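You operate a simulated robot arm through the tools that you are given. There is no shell and no other tool.

You are at the controls of a simulated two-armed robot. One attempt, no reset.

JOB
Open the making bench drawer, put the red die inside and shut the drawer again. Take the teal cone and leave it on the panel of the light box. Put one of the small packs from the long table on the pink card. Put the lint roller on the top of the low bench. Take the parts box that says "gliders" from the far end of the long table and put it on the top of the wooden step. Put the 30 mm hem guide from the long table on the brown plate and the 20 mm hem guide on the blue pad. Take the pink chalk and put it on top of the wood block. Switch the lock switch on. Fetch the hook box with the smallest size on its label from the long table and set it on the yellow card. The order is free. Set down upright: teal cone, lint roller, parts box.

Only the result counts: the job must be done as asked and must still hold three seconds after the hand-in. Knocking over, shifting, dropping, spilling or breaking anything else fails it.

ROBOT AND FRAMES
Two 7-joint arms with three-finger grippers on one trunk, on a base that drives. Base frame: it is fixed to the floor where the robot stands at the start and does not move with it; the origin is under the middle of the robot, x ahead of it, y to its left, z up. Units: mm, degrees, N and s.
The left shoulder is at the start at [49, 154, 984], the right one opposite. With the tool pointing down near the work surface each hand reaches from about 240 to 640 mm from the robot's upright axis, wherever it stands, measured 20 degrees to its own side. Places, roughly: blue pad (8x8x2 cm) [-3800, 5500, 900]; brown plate (17x24x1 cm) [-3700, 4800, 900]; drawer [600, 100, 700]; hem guide [-3750, 5250, 1000]; hook box [-3000, 3000, 1000]; lint roller (12x4x9 cm) [-2700, 5000, 900]; lock switch [-1600, 6500, 800]; making bench drawer [500, 100, 700]; panel of the light box (24x25 cm) [-4460, 900, 900]; parts box [-3000, 5500, 1000]; pink card [-2500, 4500, 1000]; pink chalk (5x2x5 cm) [-3500, 3500, 700]; red die [-2500, 4000, 1000]; small pack [-2750, 5250, 1000]; teal cone [-2500, 4250, 1000]; top of the low bench [-6800, 6900, 400]; top of the wooden step [-6800, 7700, 300]; wood block (10x5x3 cm) [-2900, 2700, 900]; yellow card [-3250, 3500, 1000]. Payload 2.69 kg a hand.
Tool frame (each hand has its own): the origin (TCP) lies between the finger pads and is the grasp point; the fingertips stand 29 mm ahead of it; z points along the fingers, y is the line along which they close. The gripper opens to 120 mm. The gripper's body begins 78 mm behind the TCP.
Orientation is told as [roll, pitch, yaw] about the base's x, y, z axes, in that order, counted from this pose: with the fingers straight down and closing along the base's y, the tool's x points along the base's -x, its y along +y and its z along -z.

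CONTROLS
- The arms move only by the tool arm_command. It takes "left_moves", "right_moves" or both (then of equal length, played together; a hand with none holds still); each is one flat list of numbers, 7 for each row, row after row: the shift along the tool's x, y, z in m, then the turn, a rotation vector about the tool's x, y, z in degrees, then the opening in per cent of the stroke, from 0 (shut) to 100 (fully open). In form: [dx, dy, dz, ax, ay, az, gripper, dx, dy, dz, ax, ay, az, gripper, ...]. A call has 1 to 20 rows; each row shifts and turns the commanded pose from where the row before left it, along the tool's axes as they then stand. Rows are played at 5 a second. More than 50 mm and 8.6 degrees between two rows, or a gripper value outside its range, and nothing of the call is played. A pose out of reach is approached as far as the arm can. The call stops where the force on the tool passes 40 N (or 10 N more than at its start, if that is more) or the arm is blocked; 0.2 s more then pass. Each finger halts on what it meets, pressing with about 33 N; the grip force reading is that of the motor and also rises with nothing between the fingers. The clock runs only during rows and for 0.2 s after the last one: add rows that do not move to give the fingers time. The reply holds the time, the measured pose of the TCP, the force on the tool along the base axes, the opening and the grip force, in the units named above and with some noise, with the torque about the TCP (base axes, N m) and any sound that the robot's microphone picked up.
- Cameras (640 x 400 px; columns grow to the right, rows downward): "scene" is now at [149.7, -38.4, 1107.6]; the picture's right is [-0.34, -0.94, 0.00], its down [-0.67, 0.24, -0.71] and it looks along [0.67, -0.24, -0.71] (base axes); focal length 214 px, centre (320, 200). "left" rides on the left gripper at [63, 0, -104] in its tool frame; the picture's right is [0.00, 1.00, 0.00], its down [-0.83, 0.00, -0.56] and it looks along [-0.56, 0.00, 0.83] (tool axes); focal length 275 px, centre (320, 200). "right" rides on the right gripper at [63, 0, -104] in its tool frame; the picture's right is [0.00, 1.00, 0.00], its down [-0.83, 0.00, -0.56] and it looks along [-0.56, 0.00, 0.83] (tool axes); focal length 275 px, centre (320, 200). There is no depth. A picture from a camera that has moved, and an enlarged one, comes with that camera's place and axes in the base frame and with its lens. The place of the scene camera against the robot may be out by one fixed shift of up to 18 mm in any direction.
- capture(camera): a new picture of that camera. The clock stands still meanwhile.
- slide_trunk(by): slides the trunk up (or, below 0, down) by that many mm; the arms and the scene camera ride with it, the base frame stays. It gives what a move gives, with no picture.
- roll_base(legs): drives the robot by 1 to 6 legs, each [ahead, left, turn to the left] in mm, mm and degrees, along the robot's own axes; the way and the turn of a leg run together, so that a leg with both is an arc; at most 1500 mm and 180 degrees a leg. The arms and the cameras ride along, it lands a little off, and it stops where it bumps. It gives what a move gives.
- aim_head(pan, tilt): turns the head with the scene camera to pan (to the left, within 80 degrees either way) and tilt (down, from -29 to 69), counted from straight ahead of the robot. It gives what a move gives.
- zoom(camera, box): a new picture of the part [left, top, right, bottom] of that camera's present view, enlarged. The clock stands still meanwhile.
- finish_job(): hands the job in; it is judged then, once.

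Places have to be worked out from the pictures, the camera data and where the tool is seen. Open the grippers and draw the arms clear of the work before you hand the job in, unless the task says otherwise.

The tools are called by a JSON object that holds its "fn" and its "kwargs". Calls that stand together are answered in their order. arm_command: Moves the arms, as the interface text tells. Its arguments: {"type":"object","properties":{"left_moves":{"type":"array","items":{"type":"number"}},"right_moves":{"type":"array","items":{"type":"number"}}},"required":[]} The other tools are called the same way: slide_trunk (by) slides the trunk up or down; roll_base (legs) drives the base; aim_head (pan, tilt) turns the head that bears the scene camera; capture (camera) takes a picture; zoom (camera, box) takes an enlarged picture of a part of a camera's view; finish_job () hands the job in.

At the start:

```text
t: 0.0
left_position: [401.4, 52.2, 998.5]
left_ee_rot: [0.1, -0.1, -0.1]
left_wrist_force: [-0.1, -0.6, 1.2]
left_moment: [0.0, 0.02, 0.04]
left_gripper_width: 120.1
left_grasp_force: 0.0
right_position: [267.9, -214.1, 1054.0]
right_ee_rot: [0.0, -0.1, 0.0]
right_wrist_force: [0.4, -0.2, 0.1]
right_moment: [0.01, -0.01, 0.04]
right_gripper_width: 120.0
right_grasp_force: 0.0
trunk travel left (down, up): [-355.0, 83.0]
robot x, y, heading: [2.9, 2.5, -0.0]
head pan, tilt: [-19.7, 45.0]
```

scene: 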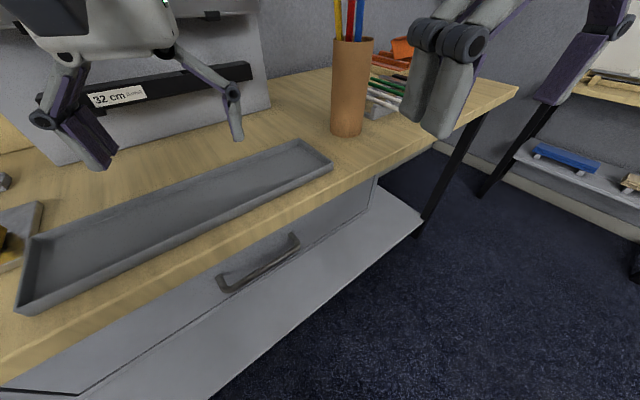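
right: 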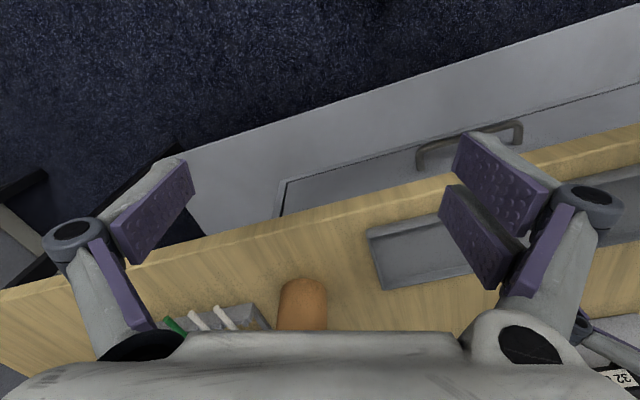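
left: 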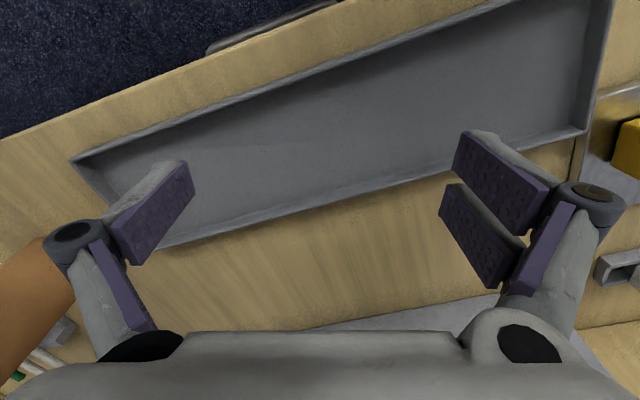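

I start by looking around from the start place; the bench with the drawer is ahead. I pan the head to the left to see the rest of the room.

{"fn": "aim_head", "kwargs": {"pan": 0, "tilt": 40}}

{"fn": "capture", "kwargs": {"camera": "scene"}}

{"fn": "aim_head", "kwargs": {"pan": 70, "tilt": 20}}

{"fn": "capture", "kwargs": {"camera": "scene"}}

```text
t: 0.8
left_position: [403.1, 52.6, 998.1]
left_ee_rot: [0.0, 0.0, -0.2]
left_wrist_force: [0.0, -0.4, -0.5]
left_moment: [0.02, -0.02, -0.03]
left_gripper_width: 120.2
left_grasp_force: 0.1
right_position: [268.3, -215.4, 1054.5]
right_ee_rot: [0.0, -0.1, 0.1]
right_wrist_force: [0.6, -0.4, 0.4]
right_moment: [-0.03, -0.02, -0.01]
right_gripper_width: 119.9
right_grasp_force: 0.1
trunk travel left (down, up): [-355.0, 83.0]
robot x, y, heading: [2.9, -1.0, 0.0]
head pan, tilt: [0.0, 40.0]
```

```text
taken
camera scene: at [158.2, -11.1, 1114.9], right [0.0, -1.0, 0.0], down [-0.64, 0.0, -0.77], along [0.77, 0.0, -0.64], focal length 214 px, centre (320, 200)
```

scene: 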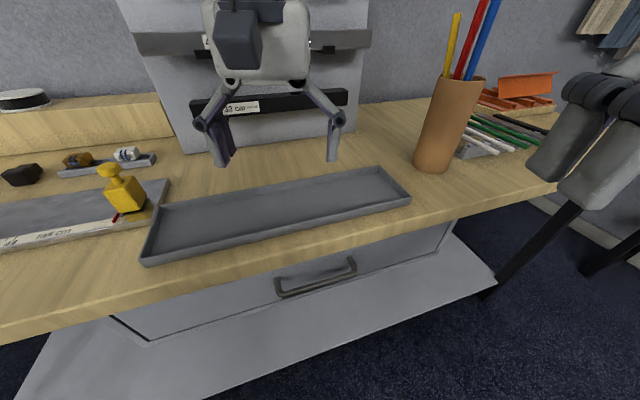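

```text
t: 2.2
left_position: [402.8, 50.8, 998.2]
left_ee_rot: [0.1, -0.1, 0.0]
left_wrist_force: [0.0, 0.3, -0.6]
left_moment: [0.01, 0.01, -0.02]
left_gripper_width: 119.9
left_grasp_force: 0.1
right_position: [268.4, -214.7, 1053.6]
right_ee_rot: [0.0, -0.1, 0.0]
right_wrist_force: [0.1, 0.8, -0.4]
right_moment: [0.03, -0.02, 0.01]
right_gripper_width: 120.2
right_grasp_force: 0.1
trunk travel left (down, up): [-355.0, 83.0]
robot x, y, heading: [1.6, -1.8, 0.1]
head pan, tilt: [70.0, 20.0]
```

```text
taken
camera scene: at [105.1, 76.5, 1146.3], right [0.94, -0.34, 0.0], down [-0.12, -0.32, -0.94], along [0.32, 0.88, -0.34], focal length 214 px, centre (320, 200)
```

scene: 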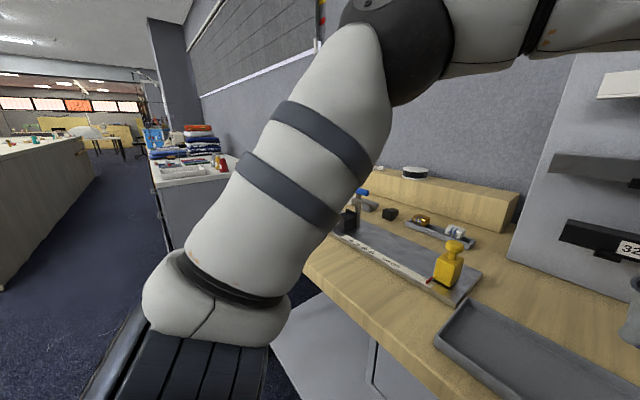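

The drawer handle shows at roughly [410, -10, 700], with the bench turned about 18 degrees to the robot. I look closer at the handle.

{"fn": "aim_head", "kwargs": {"pan": 0, "tilt": 55}}

{"fn": "zoom", "kwargs": {"camera": "scene", "box": [200, 120, 440, 270]}}

{"fn": "capture", "kwargs": {"camera": "scene"}}

```text
t: 3.6
left_position: [402.4, 52.0, 998.5]
left_ee_rot: [0.1, -0.1, -0.1]
left_wrist_force: [-0.5, -0.2, 0.8]
left_moment: [0.01, 0.01, -0.02]
left_gripper_width: 120.0
left_grasp_force: 0.1
right_position: [269.0, -215.0, 1054.0]
right_ee_rot: [0.0, -0.1, 0.0]
right_wrist_force: [-0.5, -0.1, 0.8]
right_moment: [0.02, -0.02, -0.03]
right_gripper_width: 120.0
right_grasp_force: 0.0
trunk travel left (down, up): [-355.0, 83.0]
robot x, y, heading: [0.8, -0.4, -0.0]
head pan, tilt: [0.0, 55.0]
```

```text
2.67 times, centred on (320, 195) of scene
camera zoom: at [145.3, -10.9, 1094.3], right [0.0, -1.0, 0.0], down [-0.82, 0.0, -0.57], along [0.57, 0.0, -0.82], focal length 572 px, centre (320, 213)
```

zoom: 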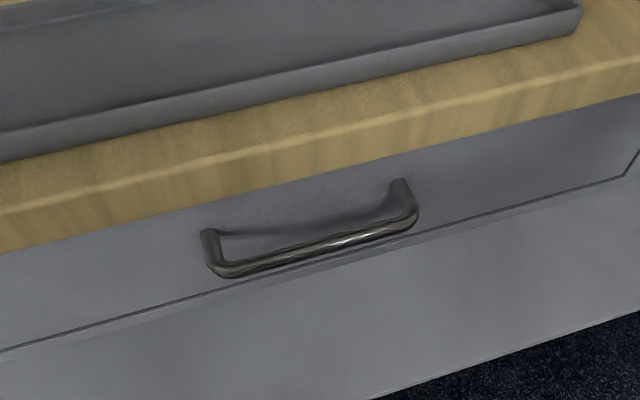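

```text
taken
camera scene: at [145.3, -10.9, 1094.3], right [0.0, -1.0, 0.0], down [-0.82, 0.0, -0.57], along [0.57, 0.0, -0.82], focal length 214 px, centre (320, 200)
```

scene: 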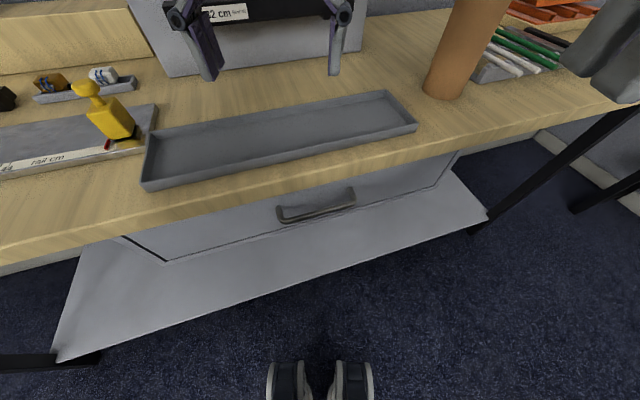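

The handle triangulates to a bar from about [333, 57, 795] to [370, -72, 800], so the bench normal is about 17 degrees to my left. I back off 200 mm and turn left 17 degrees to face it with the right arm.

{"fn": "roll_base", "kwargs": {"legs": [[-200, 0, 0], [0, 0, 17]]}}

{"fn": "aim_head", "kwargs": {"pan": -15, "tilt": 40}}

{"fn": "capture", "kwargs": {"camera": "scene"}}

{"fn": "capture", "kwargs": {"camera": "right"}}

```text
t: 6.2
left_position: [169.9, 168.3, 998.3]
left_ee_rot: [0.0, -0.1, 17.2]
left_wrist_force: [-0.7, -0.6, 0.2]
left_moment: [-0.02, -0.01, 0.03]
left_gripper_width: 119.9
left_grasp_force: 0.1
right_position: [120.4, -126.1, 1055.0]
right_ee_rot: [0.0, -0.1, 17.3]
right_wrist_force: [0.8, 0.6, -0.1]
right_moment: [0.01, -0.01, -0.01]
right_gripper_width: 120.2
right_grasp_force: 0.0
trunk travel left (down, up): [-355.0, 83.0]
robot x, y, heading: [-199.8, -1.0, 17.3]
head pan, tilt: [0.0, 55.0]
```

```text
t: 7.0
left_position: [170.2, 168.6, 998.5]
left_ee_rot: [0.1, -0.1, 17.2]
left_wrist_force: [-0.1, -1.1, 0.2]
left_moment: [-0.01, -0.01, -0.03]
left_gripper_width: 120.2
left_grasp_force: 0.0
right_position: [121.2, -125.0, 1054.3]
right_ee_rot: [0.1, -0.1, 17.3]
right_wrist_force: [-0.4, 0.7, -0.2]
right_moment: [0.01, 0.03, 0.04]
right_gripper_width: 119.9
right_grasp_force: 0.1
trunk travel left (down, up): [-355.0, 83.0]
robot x, y, heading: [-199.3, 0.4, 17.1]
head pan, tilt: [-15.0, 40.0]
```

```text
taken
camera scene: at [-44.6, 14.5, 1114.9], right [0.04, -1.0, 0.0], down [-0.64, -0.03, -0.77], along [0.77, 0.03, -0.64], focal length 214 px, centre (320, 200)
```

scene: 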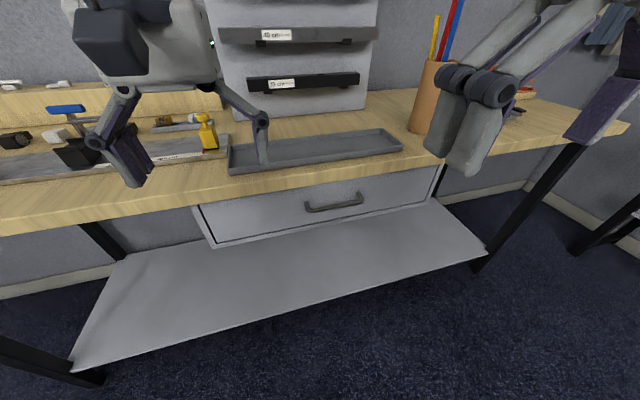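

```text
taken
camera right: at [60.4, -144.8, 1157.2], right [-0.3, 0.95, 0.0], down [0.79, 0.25, 0.56], along [0.53, 0.17, -0.83], focal length 275 px, centre (320, 200)
```

right: 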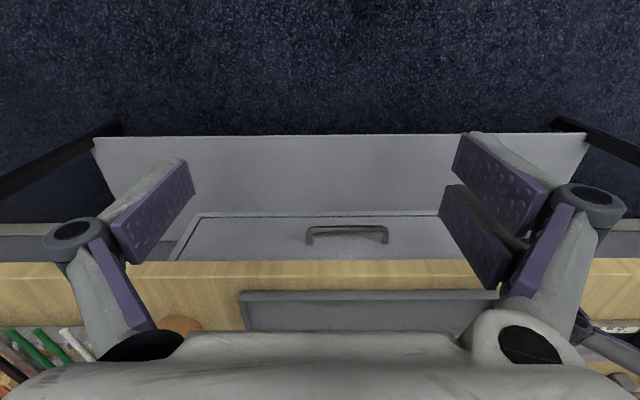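

The bench is now square to the robot, and the handle comes out at about [345, -4, 777] with the tabletop near z 878. I move the right hand forward and pitch its fingers toward the drawer.

{"fn": "arm_command", "kwargs": {"right_moves": [-0.036, 0, 0.02, 0, 0, 0, 100, -0.036, 0, 0.02, 0, 0, 0, 100, -0.036, 0, 0.02, 0, 0, 0, 100, -0.036, 0, 0.02, 0, 0, 0, 100, 0, 0, 0, 0, -7.5, 0, 100, 0, 0, 0, 0, -7.5, 0, 100, 0, 0, 0, 0, -7.5, 0, 100, 0, 0, 0, 0, -7.5, 0, 100, 0, 0, 0, 0, -7.5, 0, 100, 0, 0, 0, 0, -7.5, 0, 100, 0, 0, 0, 0, -7.5, 0, 100, 0, 0, 0, 0, -7.5, 0, 100]}}

{"fn": "arm_command", "kwargs": {"right_moves": [0, 0, 0, 0, 0, 8.2, 80, 0, 0, 0, 0, 0, 8.2, 60, 0, 0, 0, 0, 0, 8.2, 60, 0, 0, 0, 0, 0, 8.2, 60, 0, 0, 0, 0, 0, 8.2, 60, 0, 0, 0, 0, 0, 8.2, 60, 0, 0, 0, 0, 0, 8.2, 60, 0, 0, 0, 0, 0, 8.2, 60, 0, 0, 0, 0, 0, 8.2, 60, 0, 0, 0, 0, 0, 8.2, 60, 0, 0, 0, 0, 0, 8.2, 60]}}

{"fn": "capture", "kwargs": {"camera": "right"}}

{"fn": "capture", "kwargs": {"camera": "scene"}}

```text
t: 9.6
left_position: [171.0, 168.0, 998.6]
left_ee_rot: [0.1, -0.1, 17.2]
left_wrist_force: [0.4, -0.2, 0.4]
left_moment: [-0.04, -0.01, 0.01]
left_gripper_width: 119.8
left_grasp_force: 0.0
right_position: [282.5, -75.1, 989.3]
right_ee_rot: [0.1, -60.2, 17.3]
right_wrist_force: [0.2, 0.1, 0.1]
right_moment: [0.02, 0.03, -0.03]
right_gripper_width: 119.6
right_grasp_force: 0.1
right hand out of reach, approached as far as the arm can: row 11, 12
trunk travel left (down, up): [-355.0, 83.0]
robot x, y, heading: [-202.2, -2.6, 17.5]
head pan, tilt: [-15.0, 40.0]
```

```text
t: 12.0
left_position: [169.4, 168.9, 997.1]
left_ee_rot: [0.0, -0.1, 17.3]
left_wrist_force: [0.2, -0.5, 0.3]
left_moment: [0.0, 0.03, -0.02]
left_gripper_width: 119.9
left_grasp_force: 0.0
right_position: [281.6, -73.4, 988.8]
right_ee_rot: [60.2, 0.3, -72.8]
right_wrist_force: [0.0, -0.8, 1.1]
right_moment: [-0.02, -0.01, -0.01]
right_gripper_width: 72.1
right_grasp_force: 0.1
trunk travel left (down, up): [-355.0, 83.0]
robot x, y, heading: [-198.9, 0.7, 17.3]
head pan, tilt: [-15.0, 40.0]
```

```text
taken
camera right: at [177.5, -41.0, 1040.8], right [0.48, 0.15, 0.87], down [-0.21, -0.94, 0.28], along [0.85, -0.32, -0.41], focal length 275 px, centre (320, 200)
```

right: 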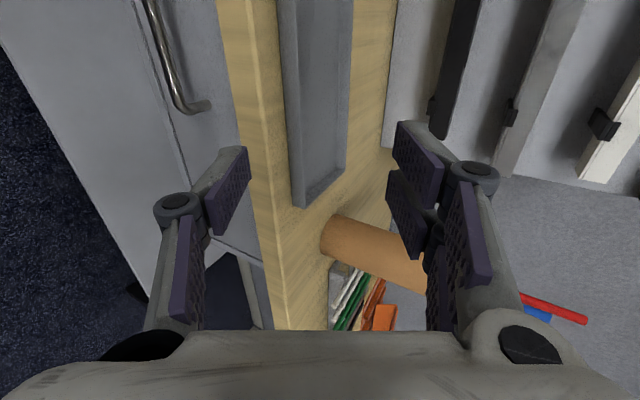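

```text
taken
camera scene: at [-44.5, 14.4, 1114.9], right [0.04, -1.0, 0.0], down [-0.64, -0.03, -0.77], along [0.77, 0.03, -0.64], focal length 214 px, centre (320, 200)
```

scene: 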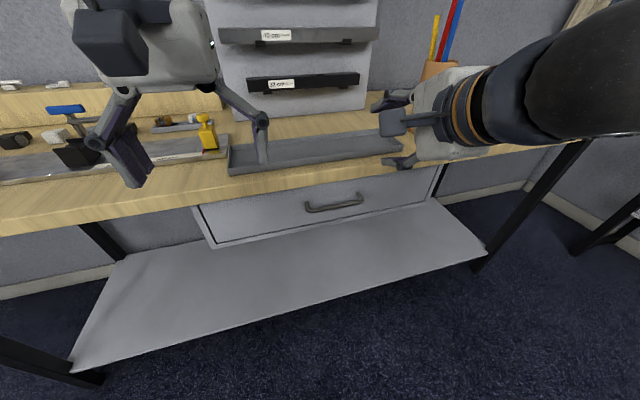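

The orientation is reached. I lower the trunk by 150 mm so the handle is at a good height; both hands stay in front of the bench edge.

{"fn": "slide_trunk", "kwargs": {"by": -150}}

{"fn": "arm_command", "kwargs": {"right_moves": [0.024, -0.006, -0.01, 0, 0, 0, 60, 0.024, -0.006, -0.01, 0, 0, 0, 60, 0, 0, 0, 0, 0, 0, 50]}}

{"fn": "capture", "kwargs": {"camera": "right"}}

{"fn": "capture", "kwargs": {"camera": "scene"}}

```text
t: 13.7
left_position: [170.2, 168.2, 849.3]
left_ee_rot: [0.1, -0.3, 17.3]
left_wrist_force: [0.4, 0.2, -0.1]
left_moment: [-0.06, -0.03, -0.01]
left_gripper_width: 120.1
left_grasp_force: 0.1
right_position: [301.1, -68.7, 771.9]
right_ee_rot: [49.4, 0.1, -72.9]
right_wrist_force: [0.3, 0.5, 0.3]
right_moment: [0.02, 0.01, 0.03]
right_gripper_width: 72.4
right_grasp_force: 0.0
trunk travel left (down, up): [-205.0, 233.0]
robot x, y, heading: [-198.2, -0.1, 17.2]
head pan, tilt: [-15.0, 40.0]
```

```text
t: 14.5
left_position: [170.2, 168.8, 848.0]
left_ee_rot: [0.0, 0.0, 17.2]
left_wrist_force: [0.1, -0.9, -0.4]
left_moment: [-0.01, -0.02, 0.01]
left_gripper_width: 119.9
left_grasp_force: 0.0
right_position: [273.6, -22.4, 781.4]
right_ee_rot: [49.3, 0.2, -72.9]
right_wrist_force: [0.7, 0.0, -0.3]
right_moment: [0.0, 0.03, 0.0]
right_gripper_width: 60.0
right_grasp_force: 0.0
right hand out of reach, approached as far as the arm can: row 1, 2
trunk travel left (down, up): [-205.0, 233.0]
robot x, y, heading: [-201.5, 1.8, 17.4]
head pan, tilt: [-15.0, 40.0]
```

```text
taken
camera right: at [180.2, 14.7, 848.8], right [0.62, 0.19, 0.76], down [-0.16, -0.92, 0.36], along [0.77, -0.34, -0.54], focal length 275 px, centre (320, 200)
```

right: 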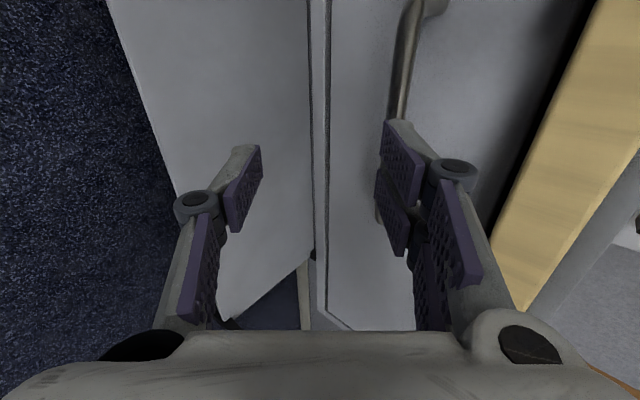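

```text
taken
camera scene: at [-4.2, 26.9, 960.6], right [0.04, -1.0, 0.0], down [-0.64, -0.03, -0.77], along [0.77, 0.03, -0.64], focal length 214 px, centre (320, 200)
```

scene: 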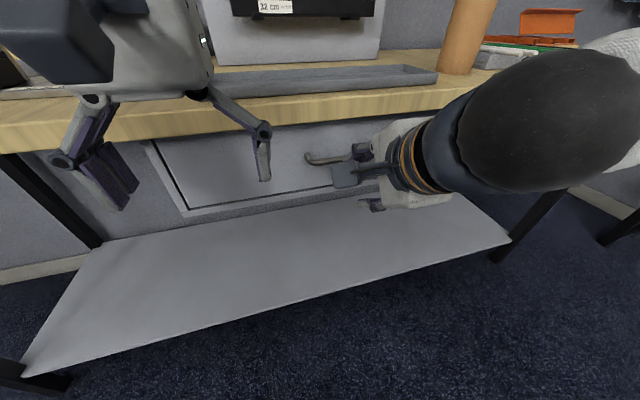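

The arm is folded too tightly here, so I back the base off 180 mm and re-measure the handle.

{"fn": "roll_base", "kwargs": {"legs": [[-180, 0, 0]]}}

{"fn": "capture", "kwargs": {"camera": "right"}}

{"fn": "capture", "kwargs": {"camera": "scene"}}

```text
t: 16.0
left_position: [-0.8, 115.2, 848.2]
left_ee_rot: [0.1, -0.1, 17.1]
left_wrist_force: [-0.2, 0.0, 0.2]
left_moment: [0.01, -0.01, 0.01]
left_gripper_width: 119.9
left_grasp_force: 0.0
right_position: [102.0, -75.7, 781.6]
right_ee_rot: [49.2, 0.1, -72.9]
right_wrist_force: [-1.1, 0.8, -0.2]
right_moment: [-0.02, -0.01, 0.02]
right_gripper_width: 59.9
right_grasp_force: 0.0
trunk travel left (down, up): [-205.0, 233.0]
robot x, y, heading: [-374.0, -49.9, 17.2]
head pan, tilt: [-15.0, 40.0]
```

```text
taken
camera right: at [9.2, -38.6, 848.8], right [0.62, 0.19, 0.76], down [-0.16, -0.92, 0.36], along [0.77, -0.34, -0.54], focal length 275 px, centre (320, 200)
```

right: 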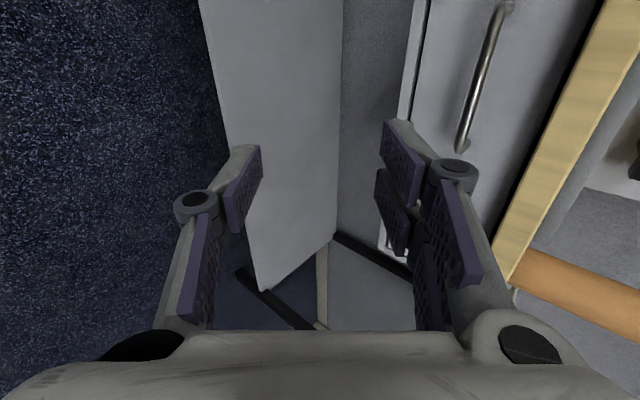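

```text
taken
camera scene: at [-175.5, -26.3, 960.7], right [0.04, -1.0, 0.0], down [-0.64, -0.03, -0.77], along [0.77, 0.03, -0.64], focal length 214 px, centre (320, 200)
```

scene: 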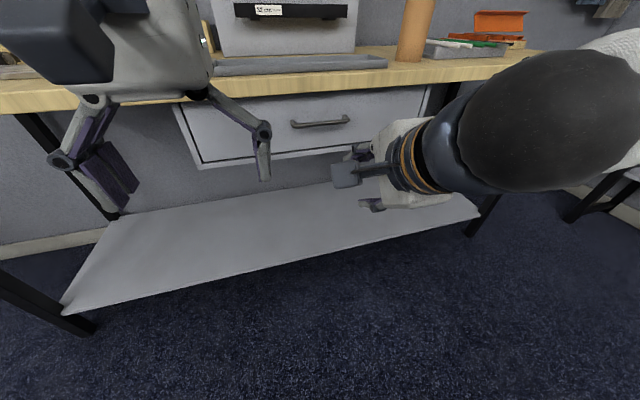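

The wrist-camera triangulation puts the bar's middle at about [345, 0, 778], 30 mm off the drawer face. I pitch the fingers to 15 degrees below level and go to a pre-grasp 90 mm before the bar.

{"fn": "arm_command", "kwargs": {"right_moves": [0, 0, 0, -8.56, 0, 0, 50, 0, 0, 0, -8.56, 0, 0, 50, 0, 0, 0, -8.56, 0, 0, 50, 0, 0.0157, 0.0392, 0, 0, 0, 50, 0, 0.0157, 0.0392, 0, 0, 0, 50, 0, 0.0157, 0.0392, 0, 0, 0, 50, 0, 0.0157, 0.0392, 0, 0, 0, 45, 0, 0, 0, 0, 0, 0, 40, 0, 0, 0, 0, 0, 0, 40]}}

{"fn": "capture", "kwargs": {"camera": "right"}}

{"fn": "capture", "kwargs": {"camera": "scene"}}

```text
t: 18.0
left_position: [-1.4, 115.7, 848.6]
left_ee_rot: [0.0, -0.1, 17.3]
left_wrist_force: [-0.1, -0.6, 0.4]
left_moment: [-0.04, -0.01, 0.01]
left_gripper_width: 120.2
left_grasp_force: 0.1
right_position: [312.1, 9.2, 816.0]
right_ee_rot: [75.0, 0.1, -72.9]
right_wrist_force: [0.4, -0.4, -0.1]
right_moment: [0.01, -0.04, 0.03]
right_gripper_width: 48.1
right_grasp_force: 0.0
right hand out of reach, approached as far as the arm can: row 1, 2, 3
trunk travel left (down, up): [-205.0, 233.0]
robot x, y, heading: [-375.0, -52.3, 16.9]
head pan, tilt: [-15.0, 40.0]
```

```text
taken
camera right: at [198.1, 39.8, 842.8], right [0.25, 0.08, 0.97], down [-0.27, -0.95, 0.15], along [0.93, -0.29, -0.21], focal length 275 px, centre (320, 200)
```

right: 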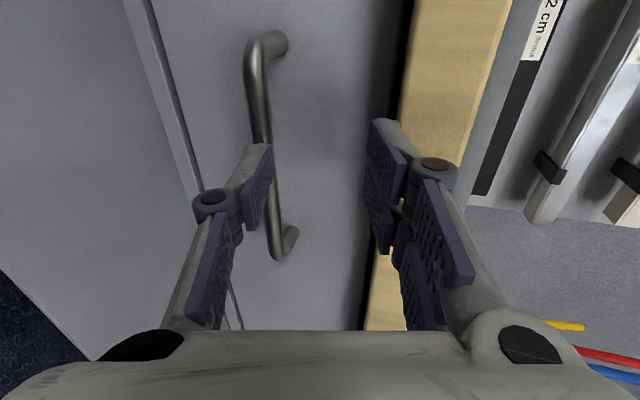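

```text
taken
camera scene: at [-175.3, -26.2, 960.6], right [0.04, -1.0, 0.0], down [-0.64, -0.03, -0.77], along [0.77, 0.03, -0.64], focal length 214 px, centre (320, 200)
```

scene: 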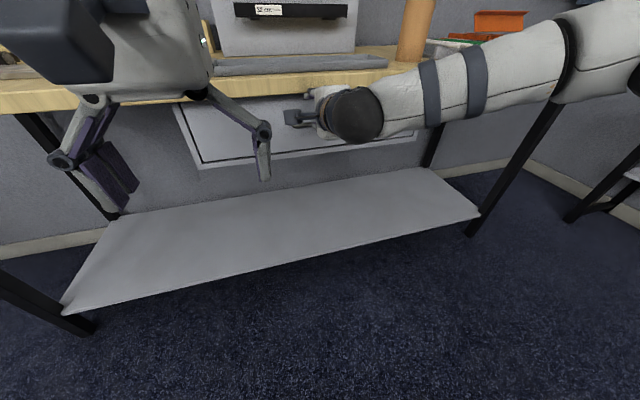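

The hand landed 9 mm left and about 38 mm too high for the bar, so I pull back, drop down and re-check from the wrist camera.

{"fn": "arm_command", "kwargs": {"right_moves": [0, 0, -0.03, 0, 0, 0, 40, -0.018, -0.029, 0, 0, 0, 0, 40, 0, 0, 0.012, 0, 0, 0, 40]}}

{"fn": "capture", "kwargs": {"camera": "right"}}

```text
t: 18.8
left_position: [-0.4, 115.5, 848.1]
left_ee_rot: [0.1, -0.1, 17.1]
left_wrist_force: [-0.5, -0.2, -0.7]
left_moment: [-0.03, 0.03, 0.01]
left_gripper_width: 119.8
left_grasp_force: 0.0
right_position: [294.8, -15.1, 791.7]
right_ee_rot: [75.0, 0.2, -72.9]
right_wrist_force: [0.7, -0.1, 0.3]
right_moment: [-0.02, -0.03, -0.02]
right_gripper_width: 48.0
right_grasp_force: 0.0
trunk travel left (down, up): [-205.0, 233.0]
robot x, y, heading: [-371.7, -50.7, 17.1]
head pan, tilt: [-15.0, 40.0]
```

```text
taken
camera right: at [179.3, 15.1, 816.9], right [0.25, 0.08, 0.97], down [-0.27, -0.95, 0.15], along [0.93, -0.3, -0.21], focal length 275 px, centre (320, 200)
```

right: 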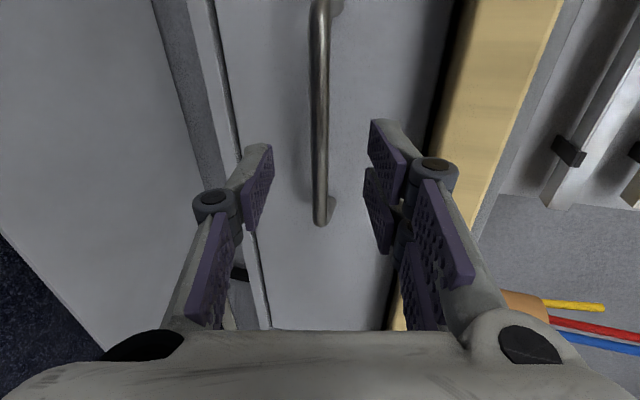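

The bar now lies centred between the fingers (column 320), about 55 mm ahead along the tool axis. I advance 42 mm and close on it.

{"fn": "arm_command", "kwargs": {"right_moves": [0, 0, 0.014, 0, 0, 0, 40, 0, 0, 0.014, 0, 0, 0, 40, 0, 0, 0.014, 0, 0, 0, 40, 0, 0, 0, 0, 0, 0, 40]}}

{"fn": "capture", "kwargs": {"camera": "right"}}

```text
t: 19.8
left_position: [-1.0, 116.0, 847.0]
left_ee_rot: [0.1, -0.1, 17.3]
left_wrist_force: [0.4, 0.1, -0.2]
left_moment: [-0.04, -0.03, -0.02]
left_gripper_width: 119.7
left_grasp_force: 0.0
right_position: [331.5, -3.0, 782.0]
right_ee_rot: [75.0, 0.1, -72.9]
right_wrist_force: [0.2, -0.1, -0.3]
right_moment: [0.02, 0.0, 0.01]
right_gripper_width: 48.1
right_grasp_force: 0.1
trunk travel left (down, up): [-205.0, 233.0]
robot x, y, heading: [-370.4, -49.3, 17.4]
head pan, tilt: [-15.0, 40.0]
```

```text
taken
camera right: at [217.5, 28.0, 807.7], right [0.25, 0.08, 0.97], down [-0.27, -0.95, 0.15], along [0.93, -0.29, -0.21], focal length 275 px, centre (320, 200)
```

right: 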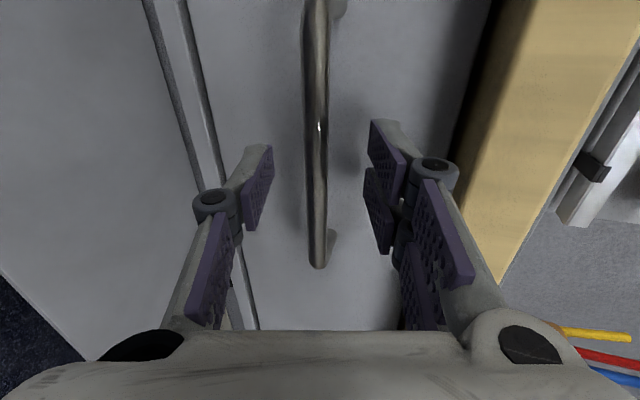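

The bar is about 14 mm ahead of the TCP, between the pads. I close the gripper on it.

{"fn": "arm_command", "kwargs": {"right_moves": [0, 0, 0, 0, 0, 0, 15, 0, 0, 0, 0, 0, 0, 0, 0, 0, 0, 0, 0, 0, 0, 0, 0, 0, 0, 0, 0, 0]}}

{"fn": "capture", "kwargs": {"camera": "right"}}

```text
t: 20.8
left_position: [-0.8, 115.2, 848.3]
left_ee_rot: [0.2, -0.1, 17.2]
left_wrist_force: [0.8, 0.2, 0.5]
left_moment: [-0.03, 0.01, 0.04]
left_gripper_width: 120.1
left_grasp_force: 0.2
right_position: [330.8, -2.6, 780.8]
right_ee_rot: [74.8, 0.1, -73.0]
right_wrist_force: [-4.5, -0.8, -10.0]
right_moment: [-0.68, 0.0, 0.06]
right_gripper_width: 11.6
right_grasp_force: 38.5
trunk travel left (down, up): [-205.0, 233.0]
robot x, y, heading: [-365.9, -55.6, 17.4]
head pan, tilt: [-15.0, 40.0]
```

```text
taken
camera right: at [217.4, 28.0, 806.5], right [0.25, 0.08, 0.96], down [-0.27, -0.95, 0.15], along [0.93, -0.29, -0.22], focal length 275 px, centre (320, 200)
```

right: 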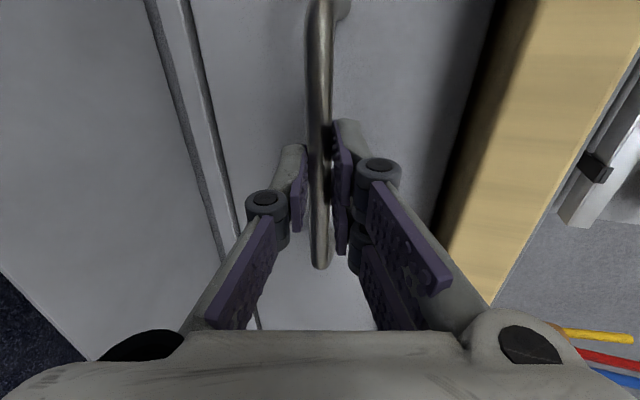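

The gripper holds the bar at 11.6 mm. I pull straight back along the drawer's axis by 100 mm.

{"fn": "arm_command", "kwargs": {"right_moves": [0, -0.0026, -0.0097, 0, 0, 0, 0, 0, -0.0052, -0.0193, 0, 0, 0, 0, 0, -0.0052, -0.0193, 0, 0, 0, 0, 0, -0.0052, -0.0193, 0, 0, 0, 0, 0, -0.0052, -0.0193, 0, 0, 0, 0, 0, -0.0052, -0.0193, 0, 0, 0, 0]}}

{"fn": "capture", "kwargs": {"camera": "scene"}}

```text
t: 22.2
left_position: [-0.5, 114.9, 848.1]
left_ee_rot: [0.1, 0.1, 17.2]
left_wrist_force: [-0.5, 0.2, -0.3]
left_moment: [-0.02, 0.01, 0.02]
left_gripper_width: 120.0
left_grasp_force: 0.0
right_position: [228.7, -36.2, 780.4]
right_ee_rot: [74.8, 0.2, -73.2]
right_wrist_force: [4.2, -16.1, -14.7]
right_moment: [-0.9, 0.0, -0.27]
right_gripper_width: 11.8
right_grasp_force: 38.8
trunk travel left (down, up): [-205.0, 233.0]
robot x, y, heading: [-371.5, -52.5, 17.1]
head pan, tilt: [-15.0, 40.0]
```

```text
taken
camera scene: at [-174.0, -27.5, 960.4], right [0.04, -1.0, 0.0], down [-0.64, -0.02, -0.77], along [0.76, 0.03, -0.64], focal length 214 px, centre (320, 200)
```

scene: 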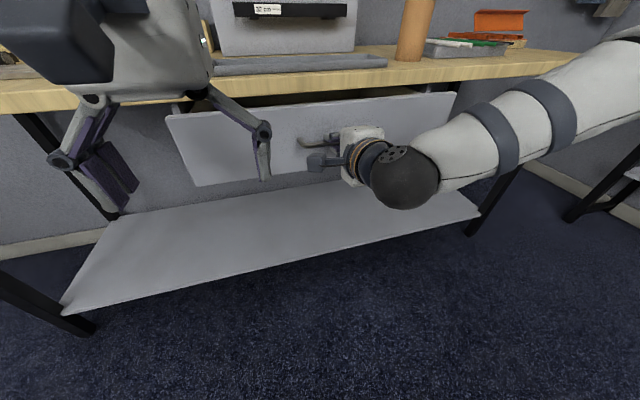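

The drawer is opening smoothly with a small side force, so I keep pulling another 90 mm with a slight correction to the right.

{"fn": "arm_command", "kwargs": {"right_moves": [-0.003, -0.0047, -0.0174, 0, 0, 0, 0, -0.001, -0.0047, -0.0174, 0, 0, 0, 0, -0.001, -0.0047, -0.0174, 0, 0, 0, 0, -0.001, -0.0047, -0.0174, 0, 0, 0, 0, 0, -0.0047, -0.0174, 0, 0, 0, 0]}}

{"fn": "capture", "kwargs": {"camera": "scene"}}

```text
t: 23.4
left_position: [-0.5, 115.6, 848.0]
left_ee_rot: [0.0, 0.0, 17.1]
left_wrist_force: [0.1, 0.1, 0.6]
left_moment: [-0.05, -0.01, 0.0]
left_gripper_width: 119.9
left_grasp_force: 0.0
right_position: [165.3, -57.0, 779.8]
right_ee_rot: [74.7, 0.1, -72.9]
right_wrist_force: [1.2, -6.2, -23.5]
right_moment: [-0.53, 0.34, 1.01]
right_gripper_width: 11.3
right_grasp_force: 38.8
right hand out of reach, approached as far as the arm can: row 4, 5
trunk travel left (down, up): [-205.0, 233.0]
robot x, y, heading: [-372.5, -49.3, 17.3]
head pan, tilt: [-15.0, 40.0]
```

```text
taken
camera scene: at [-173.7, -26.8, 960.2], right [0.04, -1.0, 0.0], down [-0.64, -0.03, -0.77], along [0.76, 0.03, -0.64], focal length 214 px, centre (320, 200)
```

scene: 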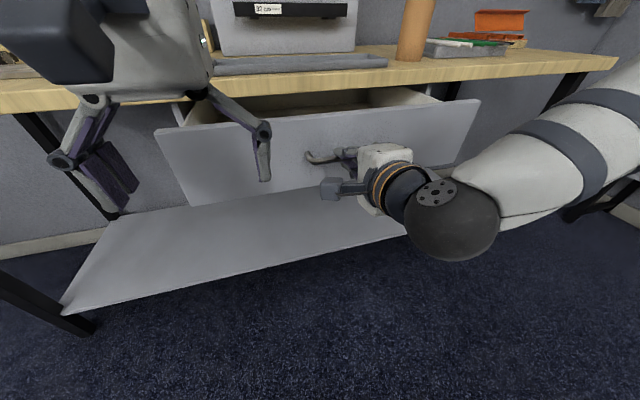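

Opened about 170 mm and the arm has reached its near limit, so I pull the last 60 mm by rolling the base back.

{"fn": "roll_base", "kwargs": {"legs": [[-60, 0, 0]]}}

{"fn": "capture", "kwargs": {"camera": "scene"}}

```text
t: 24.4
left_position: [-57.2, 98.3, 848.1]
left_ee_rot: [0.2, 0.0, 17.1]
left_wrist_force: [1.0, -1.1, -0.1]
left_moment: [0.02, 0.02, 0.02]
left_gripper_width: 120.0
left_grasp_force: 0.0
right_position: [109.0, -75.5, 780.5]
right_ee_rot: [74.7, 0.2, -73.1]
right_wrist_force: [3.3, -13.9, -21.6]
right_moment: [-0.78, 0.17, -0.1]
right_gripper_width: 11.7
right_grasp_force: 38.7
trunk travel left (down, up): [-205.0, 233.0]
robot x, y, heading: [-429.1, -71.0, 17.0]
head pan, tilt: [-15.0, 40.0]
```

```text
taken
camera scene: at [-230.9, -44.8, 960.3], right [0.04, -1.0, 0.0], down [-0.64, -0.03, -0.77], along [0.76, 0.03, -0.64], focal length 214 px, centre (320, 200)
```

scene: 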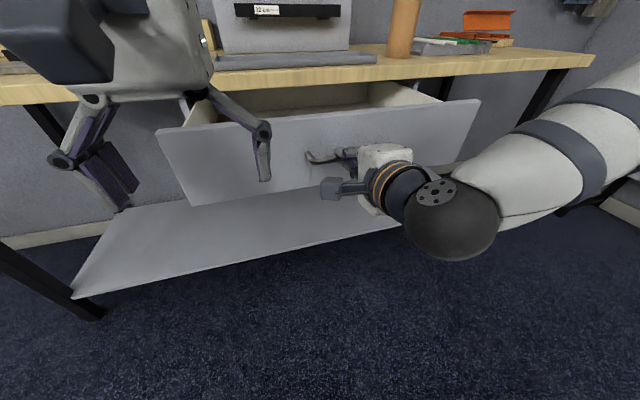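

The drawer is out by about 230 mm. I open the gripper and back the hand away from the bar.

{"fn": "arm_command", "kwargs": {"right_moves": [0, 0, 0, 0, 0, 0, 20, 0, 0, 0, 0, 0, 0, 40, 0, 0, 0, 0, 0, 0, 40]}}

{"fn": "roll_base", "kwargs": {"legs": [[-150, 0, 0]]}}

{"fn": "capture", "kwargs": {"camera": "scene"}}

{"fn": "capture", "kwargs": {"camera": "right"}}

```text
t: 25.2
left_position: [-59.1, 98.0, 847.6]
left_ee_rot: [0.1, -0.1, 17.2]
left_wrist_force: [0.1, 0.4, 0.4]
left_moment: [-0.04, 0.03, 0.02]
left_gripper_width: 120.0
left_grasp_force: 0.1
right_position: [107.1, -73.5, 781.4]
right_ee_rot: [74.9, 0.1, -73.0]
right_wrist_force: [-0.3, -0.4, -0.2]
right_moment: [-0.01, 0.02, -0.03]
right_gripper_width: 48.1
right_grasp_force: 0.0
trunk travel left (down, up): [-205.0, 233.0]
robot x, y, heading: [-427.0, -69.9, 17.4]
head pan, tilt: [-15.0, 40.0]
```

```text
t: 26.6
left_position: [-201.9, 53.5, 848.6]
left_ee_rot: [0.0, -0.1, 17.3]
left_wrist_force: [-0.2, -0.7, -0.2]
left_moment: [0.01, 0.0, 0.02]
left_gripper_width: 120.1
left_grasp_force: 0.0
right_position: [-34.6, -118.5, 780.4]
right_ee_rot: [74.8, 0.1, -73.2]
right_wrist_force: [-0.8, 0.5, 0.3]
right_moment: [0.01, 0.0, 0.01]
right_gripper_width: 48.0
right_grasp_force: 0.0
trunk travel left (down, up): [-205.0, 233.0]
robot x, y, heading: [-572.3, -116.3, 17.2]
head pan, tilt: [-15.0, 40.0]
```

```text
taken
camera scene: at [-375.1, -88.1, 960.7], right [0.04, -1.0, 0.0], down [-0.64, -0.03, -0.77], along [0.77, 0.03, -0.64], focal length 214 px, centre (320, 200)
```

scene: 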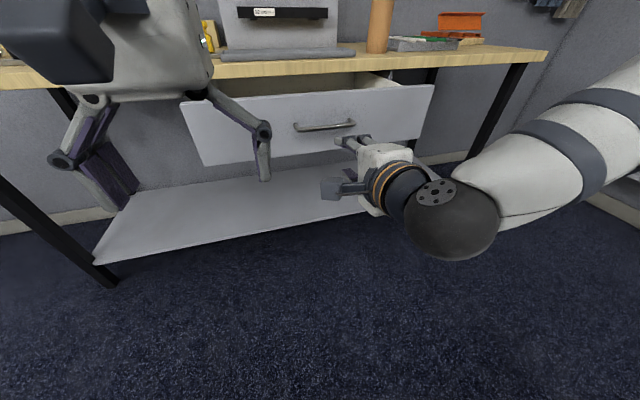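

```text
taken
camera right: at [-149.4, -87.2, 807.6], right [0.25, 0.08, 0.96], down [-0.27, -0.95, 0.15], along [0.93, -0.3, -0.22], focal length 275 px, centre (320, 200)
```

right: 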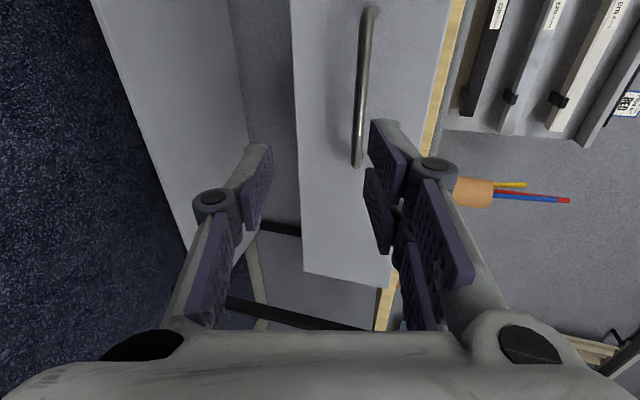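

The drawer stands open with its handle now near [123, -73, 778]. I turn the right hand back to fingers-down and raise the trunk.

{"fn": "arm_command", "kwargs": {"right_moves": [0, 0, 0, 0, 0, -8.2, 60, 0, 0, 0, 0, 0, -8.2, 60, 0, 0, 0, 0, 0, -8.2, 60, 0, 0, 0, 0, 0, -8.2, 60, 0, 0, 0, 0, 0, -8.2, 60, 0, 0, 0, 0, 0, -8.2, 60, 0, 0, 0, 0, 0, -8.2, 60, 0, 0, 0, 0, 0, -8.2, 60, 0, 0, 0, 0, 0, -8.2, 60, 0, 0, 0, 0, 0, -8.2, 60, 0, 0, 0, 0, 0, -8.2, 60, 0, 0, 0, 0, 8.3, 0, 60, 0, 0, 0, 0, 8.3, 0, 60, 0, 0, 0, 0, 8.3, 0, 60, 0, 0, 0, 0, 8.3, 0, 60, 0, 0, 0, 0, 8.3, 0, 60, 0, 0, 0, 0, 8.3, 0, 60, 0, 0, 0, 0, 8.3, 0, 60, 0, 0, 0, 0, 8.3, 0, 60, 0, 0, 0, 0, 8.3, 0, 60]}}

{"fn": "slide_trunk", "kwargs": {"by": 220}}

{"fn": "aim_head", "kwargs": {"pan": 75, "tilt": 10}}

{"fn": "capture", "kwargs": {"camera": "scene"}}

```text
t: 30.8
left_position: [-201.1, 53.7, 848.1]
left_ee_rot: [0.0, -0.1, 17.4]
left_wrist_force: [-0.3, 0.3, 0.0]
left_moment: [0.02, -0.02, 0.02]
left_gripper_width: 120.1
left_grasp_force: 0.0
right_position: [-35.8, -116.7, 781.2]
right_ee_rot: [-0.1, 0.1, 17.2]
right_wrist_force: [-0.2, -1.5, 0.2]
right_moment: [0.01, 0.0, 0.02]
right_gripper_width: 71.8
right_grasp_force: 0.1
trunk travel left (down, up): [-205.0, 233.0]
robot x, y, heading: [-567.5, -113.4, 17.9]
head pan, tilt: [-15.0, 40.0]
```

```text
t: 33.1
left_position: [-200.6, 53.7, 1067.2]
left_ee_rot: [0.0, 0.0, 17.3]
left_wrist_force: [0.9, -0.6, 0.2]
left_moment: [0.02, 0.02, 0.0]
left_gripper_width: 119.8
left_grasp_force: 0.0
right_position: [-34.1, -117.7, 1000.1]
right_ee_rot: [0.0, 0.1, 17.0]
right_wrist_force: [1.6, -0.5, 0.4]
right_moment: [0.03, 0.01, -0.01]
right_gripper_width: 72.2
right_grasp_force: 0.0
trunk travel left (down, up): [-425.0, 13.0]
robot x, y, heading: [-568.9, -117.6, 17.5]
head pan, tilt: [-15.0, 40.0]
```

```text
t: 34.8
left_position: [-201.2, 53.5, 1069.2]
left_ee_rot: [0.1, -0.1, 17.3]
left_wrist_force: [0.5, 0.5, -0.1]
left_moment: [0.01, -0.01, -0.02]
left_gripper_width: 119.8
left_grasp_force: 0.1
right_position: [-35.6, -118.1, 1000.5]
right_ee_rot: [-0.1, -0.1, 17.0]
right_wrist_force: [0.5, 0.7, -0.6]
right_moment: [0.01, 0.02, 0.03]
right_gripper_width: 72.2
right_grasp_force: 0.0
trunk travel left (down, up): [-425.0, 13.0]
robot x, y, heading: [-569.3, -115.9, 17.3]
head pan, tilt: [75.0, 10.0]
```

```text
taken
camera scene: at [-556.9, -28.0, 1245.3], right [1.0, 0.04, 0.0], down [0.01, -0.17, -0.98], along [-0.04, 0.98, -0.17], focal length 214 px, centre (320, 200)
```

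scene: 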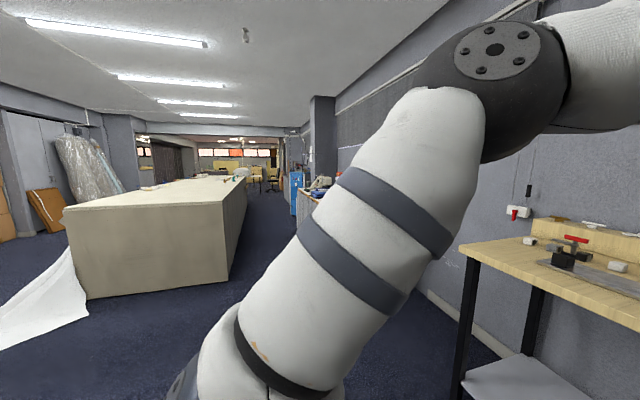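

The long table lies to the northwest, its long axis also turned 17 degrees, with an aisle between it and the wall cabinets. I draw both hands in and up for travel, then turn to face along the aisle.

{"fn": "arm_command", "kwargs": {"left_moves": [0.02, 0.015, -0.01, 0, 0, 0, 100, 0.02, 0.015, -0.01, 0, 0, 0, 100, 0.02, 0.015, -0.01, 0, 0, 0, 100, 0.02, 0.015, -0.01, 0, 0, 0, 100, 0.02, 0.015, -0.01, 0, 0, 0, 100], "right_moves": [0.04, 0, -0.02, 0, 0, 0, 100, 0.04, 0, -0.02, 0, 0, 0, 100, 0.04, 0, -0.02, 0, 0, 0, 100, 0.04, 0, -0.02, 0, 0, 0, 100, 0.04, 0, -0.02, 0, 0, 0, 100]}}

{"fn": "roll_base", "kwargs": {"legs": [[0, 0, 90]]}}

{"fn": "aim_head", "kwargs": {"pan": 0, "tilt": 15}}

{"fn": "capture", "kwargs": {"camera": "scene"}}

```text
t: 36.0
left_position: [-320.4, 96.4, 1118.2]
left_ee_rot: [0.0, -0.2, 17.4]
left_wrist_force: [-0.4, 0.7, -0.4]
left_moment: [0.0, -0.03, 0.01]
left_gripper_width: 120.0
left_grasp_force: 0.1
right_position: [-227.9, -176.5, 1101.7]
right_ee_rot: [-0.2, 0.0, 17.0]
right_wrist_force: [-1.0, -0.7, 0.3]
right_moment: [0.02, -0.02, 0.0]
right_gripper_width: 120.0
right_grasp_force: 0.0
trunk travel left (down, up): [-425.0, 13.0]
robot x, y, heading: [-571.3, -116.9, 17.5]
head pan, tilt: [75.0, 10.0]
```

```text
t: 40.1
left_position: [-777.9, 139.2, 1119.0]
left_ee_rot: [0.0, -0.1, 106.6]
left_wrist_force: [-0.4, 0.0, -0.1]
left_moment: [0.01, -0.01, 0.0]
left_gripper_width: 119.9
left_grasp_force: 0.1
right_position: [-505.1, 227.0, 1101.0]
right_ee_rot: [-0.1, -0.1, 106.3]
right_wrist_force: [0.7, -0.3, -0.5]
right_moment: [0.0, -0.03, -0.04]
right_gripper_width: 120.0
right_grasp_force: 0.1
trunk travel left (down, up): [-425.0, 13.0]
robot x, y, heading: [-572.2, -117.2, 106.7]
head pan, tilt: [75.0, 10.0]
```

```text
t: 41.6
left_position: [-778.4, 137.2, 1118.3]
left_ee_rot: [0.0, -0.2, 106.6]
left_wrist_force: [-0.2, 0.5, 0.1]
left_moment: [0.02, 0.04, -0.02]
left_gripper_width: 119.9
left_grasp_force: 0.1
right_position: [-505.1, 226.1, 1100.0]
right_ee_rot: [-0.1, -0.1, 106.4]
right_wrist_force: [-0.3, 0.4, 0.7]
right_moment: [0.0, -0.01, -0.01]
right_gripper_width: 120.2
right_grasp_force: 0.0
trunk travel left (down, up): [-425.0, 13.0]
robot x, y, heading: [-573.2, -121.1, 106.7]
head pan, tilt: [0.0, 15.0]
```

```text
taken
camera scene: at [-603.9, -18.7, 1237.2], right [0.96, 0.29, 0.0], down [0.07, -0.25, -0.97], along [-0.28, 0.93, -0.26], focal length 214 px, centre (320, 200)
```

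scene: 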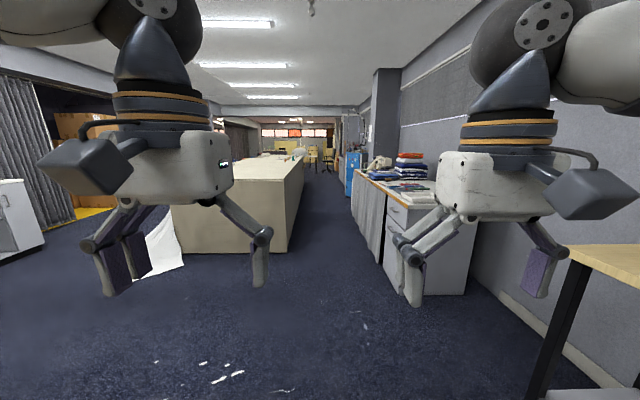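

The aisle is clear, roughly 900 mm wide between the table face and the curtained cabinet. I drive 3 m along it, shifting 140 mm to the right to stay in the middle.

{"fn": "roll_base", "kwargs": {"legs": [[1500, -140, 0], [1500, 0, 0]]}}

{"fn": "aim_head", "kwargs": {"pan": 40, "tilt": 15}}

{"fn": "capture", "kwargs": {"camera": "scene"}}

{"fn": "aim_head", "kwargs": {"pan": 0, "tilt": 15}}

{"fn": "capture", "kwargs": {"camera": "scene"}}

```text
refused: leg 1 is longer than a leg can be; nothing moved
```

```text
t: 42.7
left_position: [-777.0, 138.7, 1117.9]
left_ee_rot: [0.0, -0.1, 106.6]
left_wrist_force: [-0.7, -0.5, -0.2]
left_moment: [0.02, 0.01, 0.0]
left_gripper_width: 120.1
left_grasp_force: 0.0
right_position: [-505.3, 226.7, 1100.8]
right_ee_rot: [0.0, -0.2, 106.4]
right_wrist_force: [0.2, 0.2, 0.6]
right_moment: [-0.02, -0.02, 0.01]
right_gripper_width: 120.0
right_grasp_force: 0.0
trunk travel left (down, up): [-425.0, 13.0]
robot x, y, heading: [-568.7, -116.1, 106.8]
head pan, tilt: [40.0, 15.0]
```

```text
taken
camera scene: at [-655.0, -56.8, 1237.2], right [0.55, 0.84, 0.0], down [0.22, -0.14, -0.97], along [-0.81, 0.53, -0.26], focal length 214 px, centre (320, 200)
```

scene: 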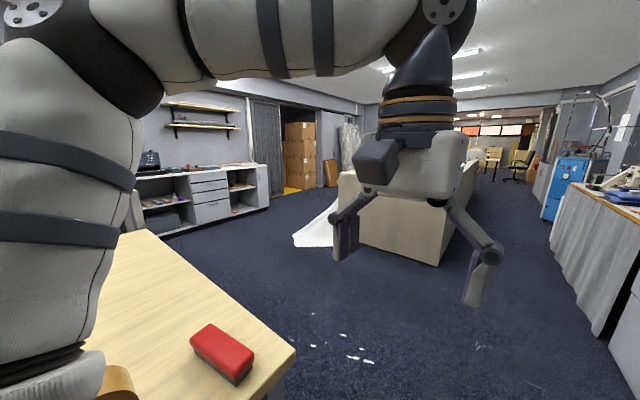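

```text
t: 43.8
left_position: [-777.8, 138.2, 1118.3]
left_ee_rot: [0.0, 0.0, 106.5]
left_wrist_force: [0.3, 1.2, -0.4]
left_moment: [0.02, 0.03, 0.0]
left_gripper_width: 119.9
left_grasp_force: 0.1
right_position: [-505.1, 225.5, 1101.6]
right_ee_rot: [-0.1, -0.1, 106.2]
right_wrist_force: [0.0, 0.1, 1.0]
right_moment: [0.02, 0.02, 0.01]
right_gripper_width: 120.0
right_grasp_force: 0.0
trunk travel left (down, up): [-425.0, 13.0]
robot x, y, heading: [-569.6, -115.3, 106.6]
head pan, tilt: [0.0, 15.0]
```

```text
taken
camera scene: at [-603.9, -18.7, 1237.2], right [0.96, 0.29, 0.0], down [0.07, -0.25, -0.97], along [-0.28, 0.93, -0.26], focal length 214 px, centre (320, 200)
```

scene: 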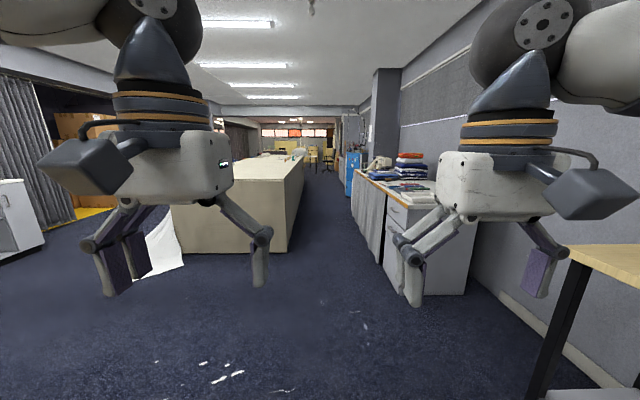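

A table corner with a red eraser stands close on my left at about [-925, 70], so I drive off northward, away from it, in shorter legs.

{"fn": "roll_base", "kwargs": {"legs": [[1200, -140, 0], [1500, 0, 0]]}}

{"fn": "aim_head", "kwargs": {"pan": 40, "tilt": 20}}

{"fn": "capture", "kwargs": {"camera": "scene"}}

{"fn": "aim_head", "kwargs": {"pan": 0, "tilt": 15}}

{"fn": "capture", "kwargs": {"camera": "scene"}}

```text
t: 56.8
left_position: [-1415.4, 2747.4, 1117.6]
left_ee_rot: [-0.1, -0.2, 107.0]
left_wrist_force: [0.5, -0.5, 0.6]
left_moment: [-0.01, -0.01, 0.01]
left_gripper_width: 120.1
left_grasp_force: 0.1
right_position: [-1143.1, 2836.7, 1101.3]
right_ee_rot: [-0.1, -0.1, 106.7]
right_wrist_force: [0.5, 1.1, -0.3]
right_moment: [0.0, 0.02, -0.01]
right_gripper_width: 120.0
right_grasp_force: 0.1
trunk travel left (down, up): [-425.0, 13.0]
robot x, y, heading: [-1205.7, 2497.9, 107.2]
head pan, tilt: [0.0, 15.0]
```

```text
t: 57.9
left_position: [-1417.1, 2747.8, 1117.3]
left_ee_rot: [0.0, -0.2, 106.9]
left_wrist_force: [0.2, -0.2, -0.2]
left_moment: [0.0, 0.04, 0.01]
left_gripper_width: 119.8
left_grasp_force: 0.0
right_position: [-1143.0, 2836.9, 1100.1]
right_ee_rot: [0.0, -0.1, 106.7]
right_wrist_force: [-0.7, 0.1, 0.4]
right_moment: [0.01, 0.03, 0.01]
right_gripper_width: 120.1
right_grasp_force: 0.2
trunk travel left (down, up): [-425.0, 13.0]
robot x, y, heading: [-1200.7, 2494.0, 107.0]
head pan, tilt: [40.0, 20.0]
```

```text
taken
camera scene: at [-1290.6, 2553.2, 1229.0], right [0.54, 0.84, 0.0], down [0.29, -0.19, -0.94], along [-0.79, 0.51, -0.34], focal length 214 px, centre (320, 200)
```

scene: 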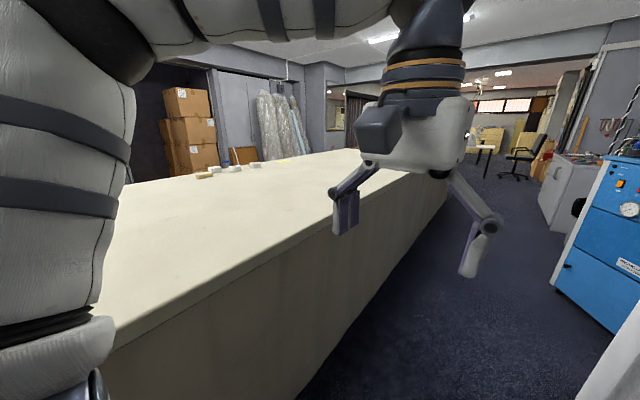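

```text
t: 59.0
left_position: [-1415.0, 2746.8, 1118.8]
left_ee_rot: [0.0, 0.0, 107.0]
left_wrist_force: [0.8, 0.6, -0.5]
left_moment: [-0.03, 0.01, 0.02]
left_gripper_width: 120.0
left_grasp_force: 0.0
right_position: [-1142.1, 2838.1, 1101.1]
right_ee_rot: [-0.1, -0.2, 106.6]
right_wrist_force: [0.1, -0.9, 0.0]
right_moment: [0.01, 0.04, 0.01]
right_gripper_width: 120.0
right_grasp_force: 0.0
trunk travel left (down, up): [-425.0, 13.0]
robot x, y, heading: [-1207.6, 2496.3, 107.3]
head pan, tilt: [0.0, 15.0]
```

```text
taken
camera scene: at [-1240.0, 2591.8, 1237.2], right [0.96, 0.29, 0.0], down [0.08, -0.25, -0.97], along [-0.28, 0.92, -0.26], focal length 214 px, centre (320, 200)
```

scene: 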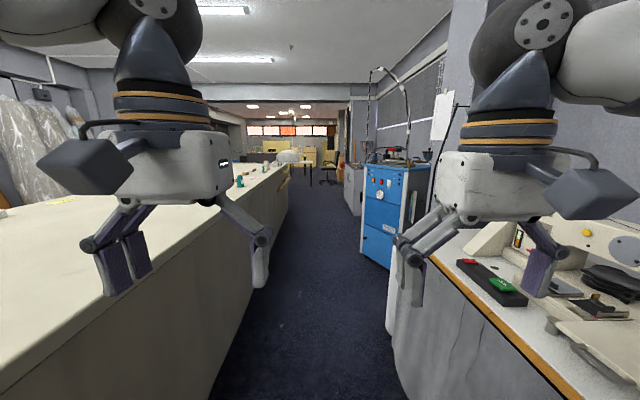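

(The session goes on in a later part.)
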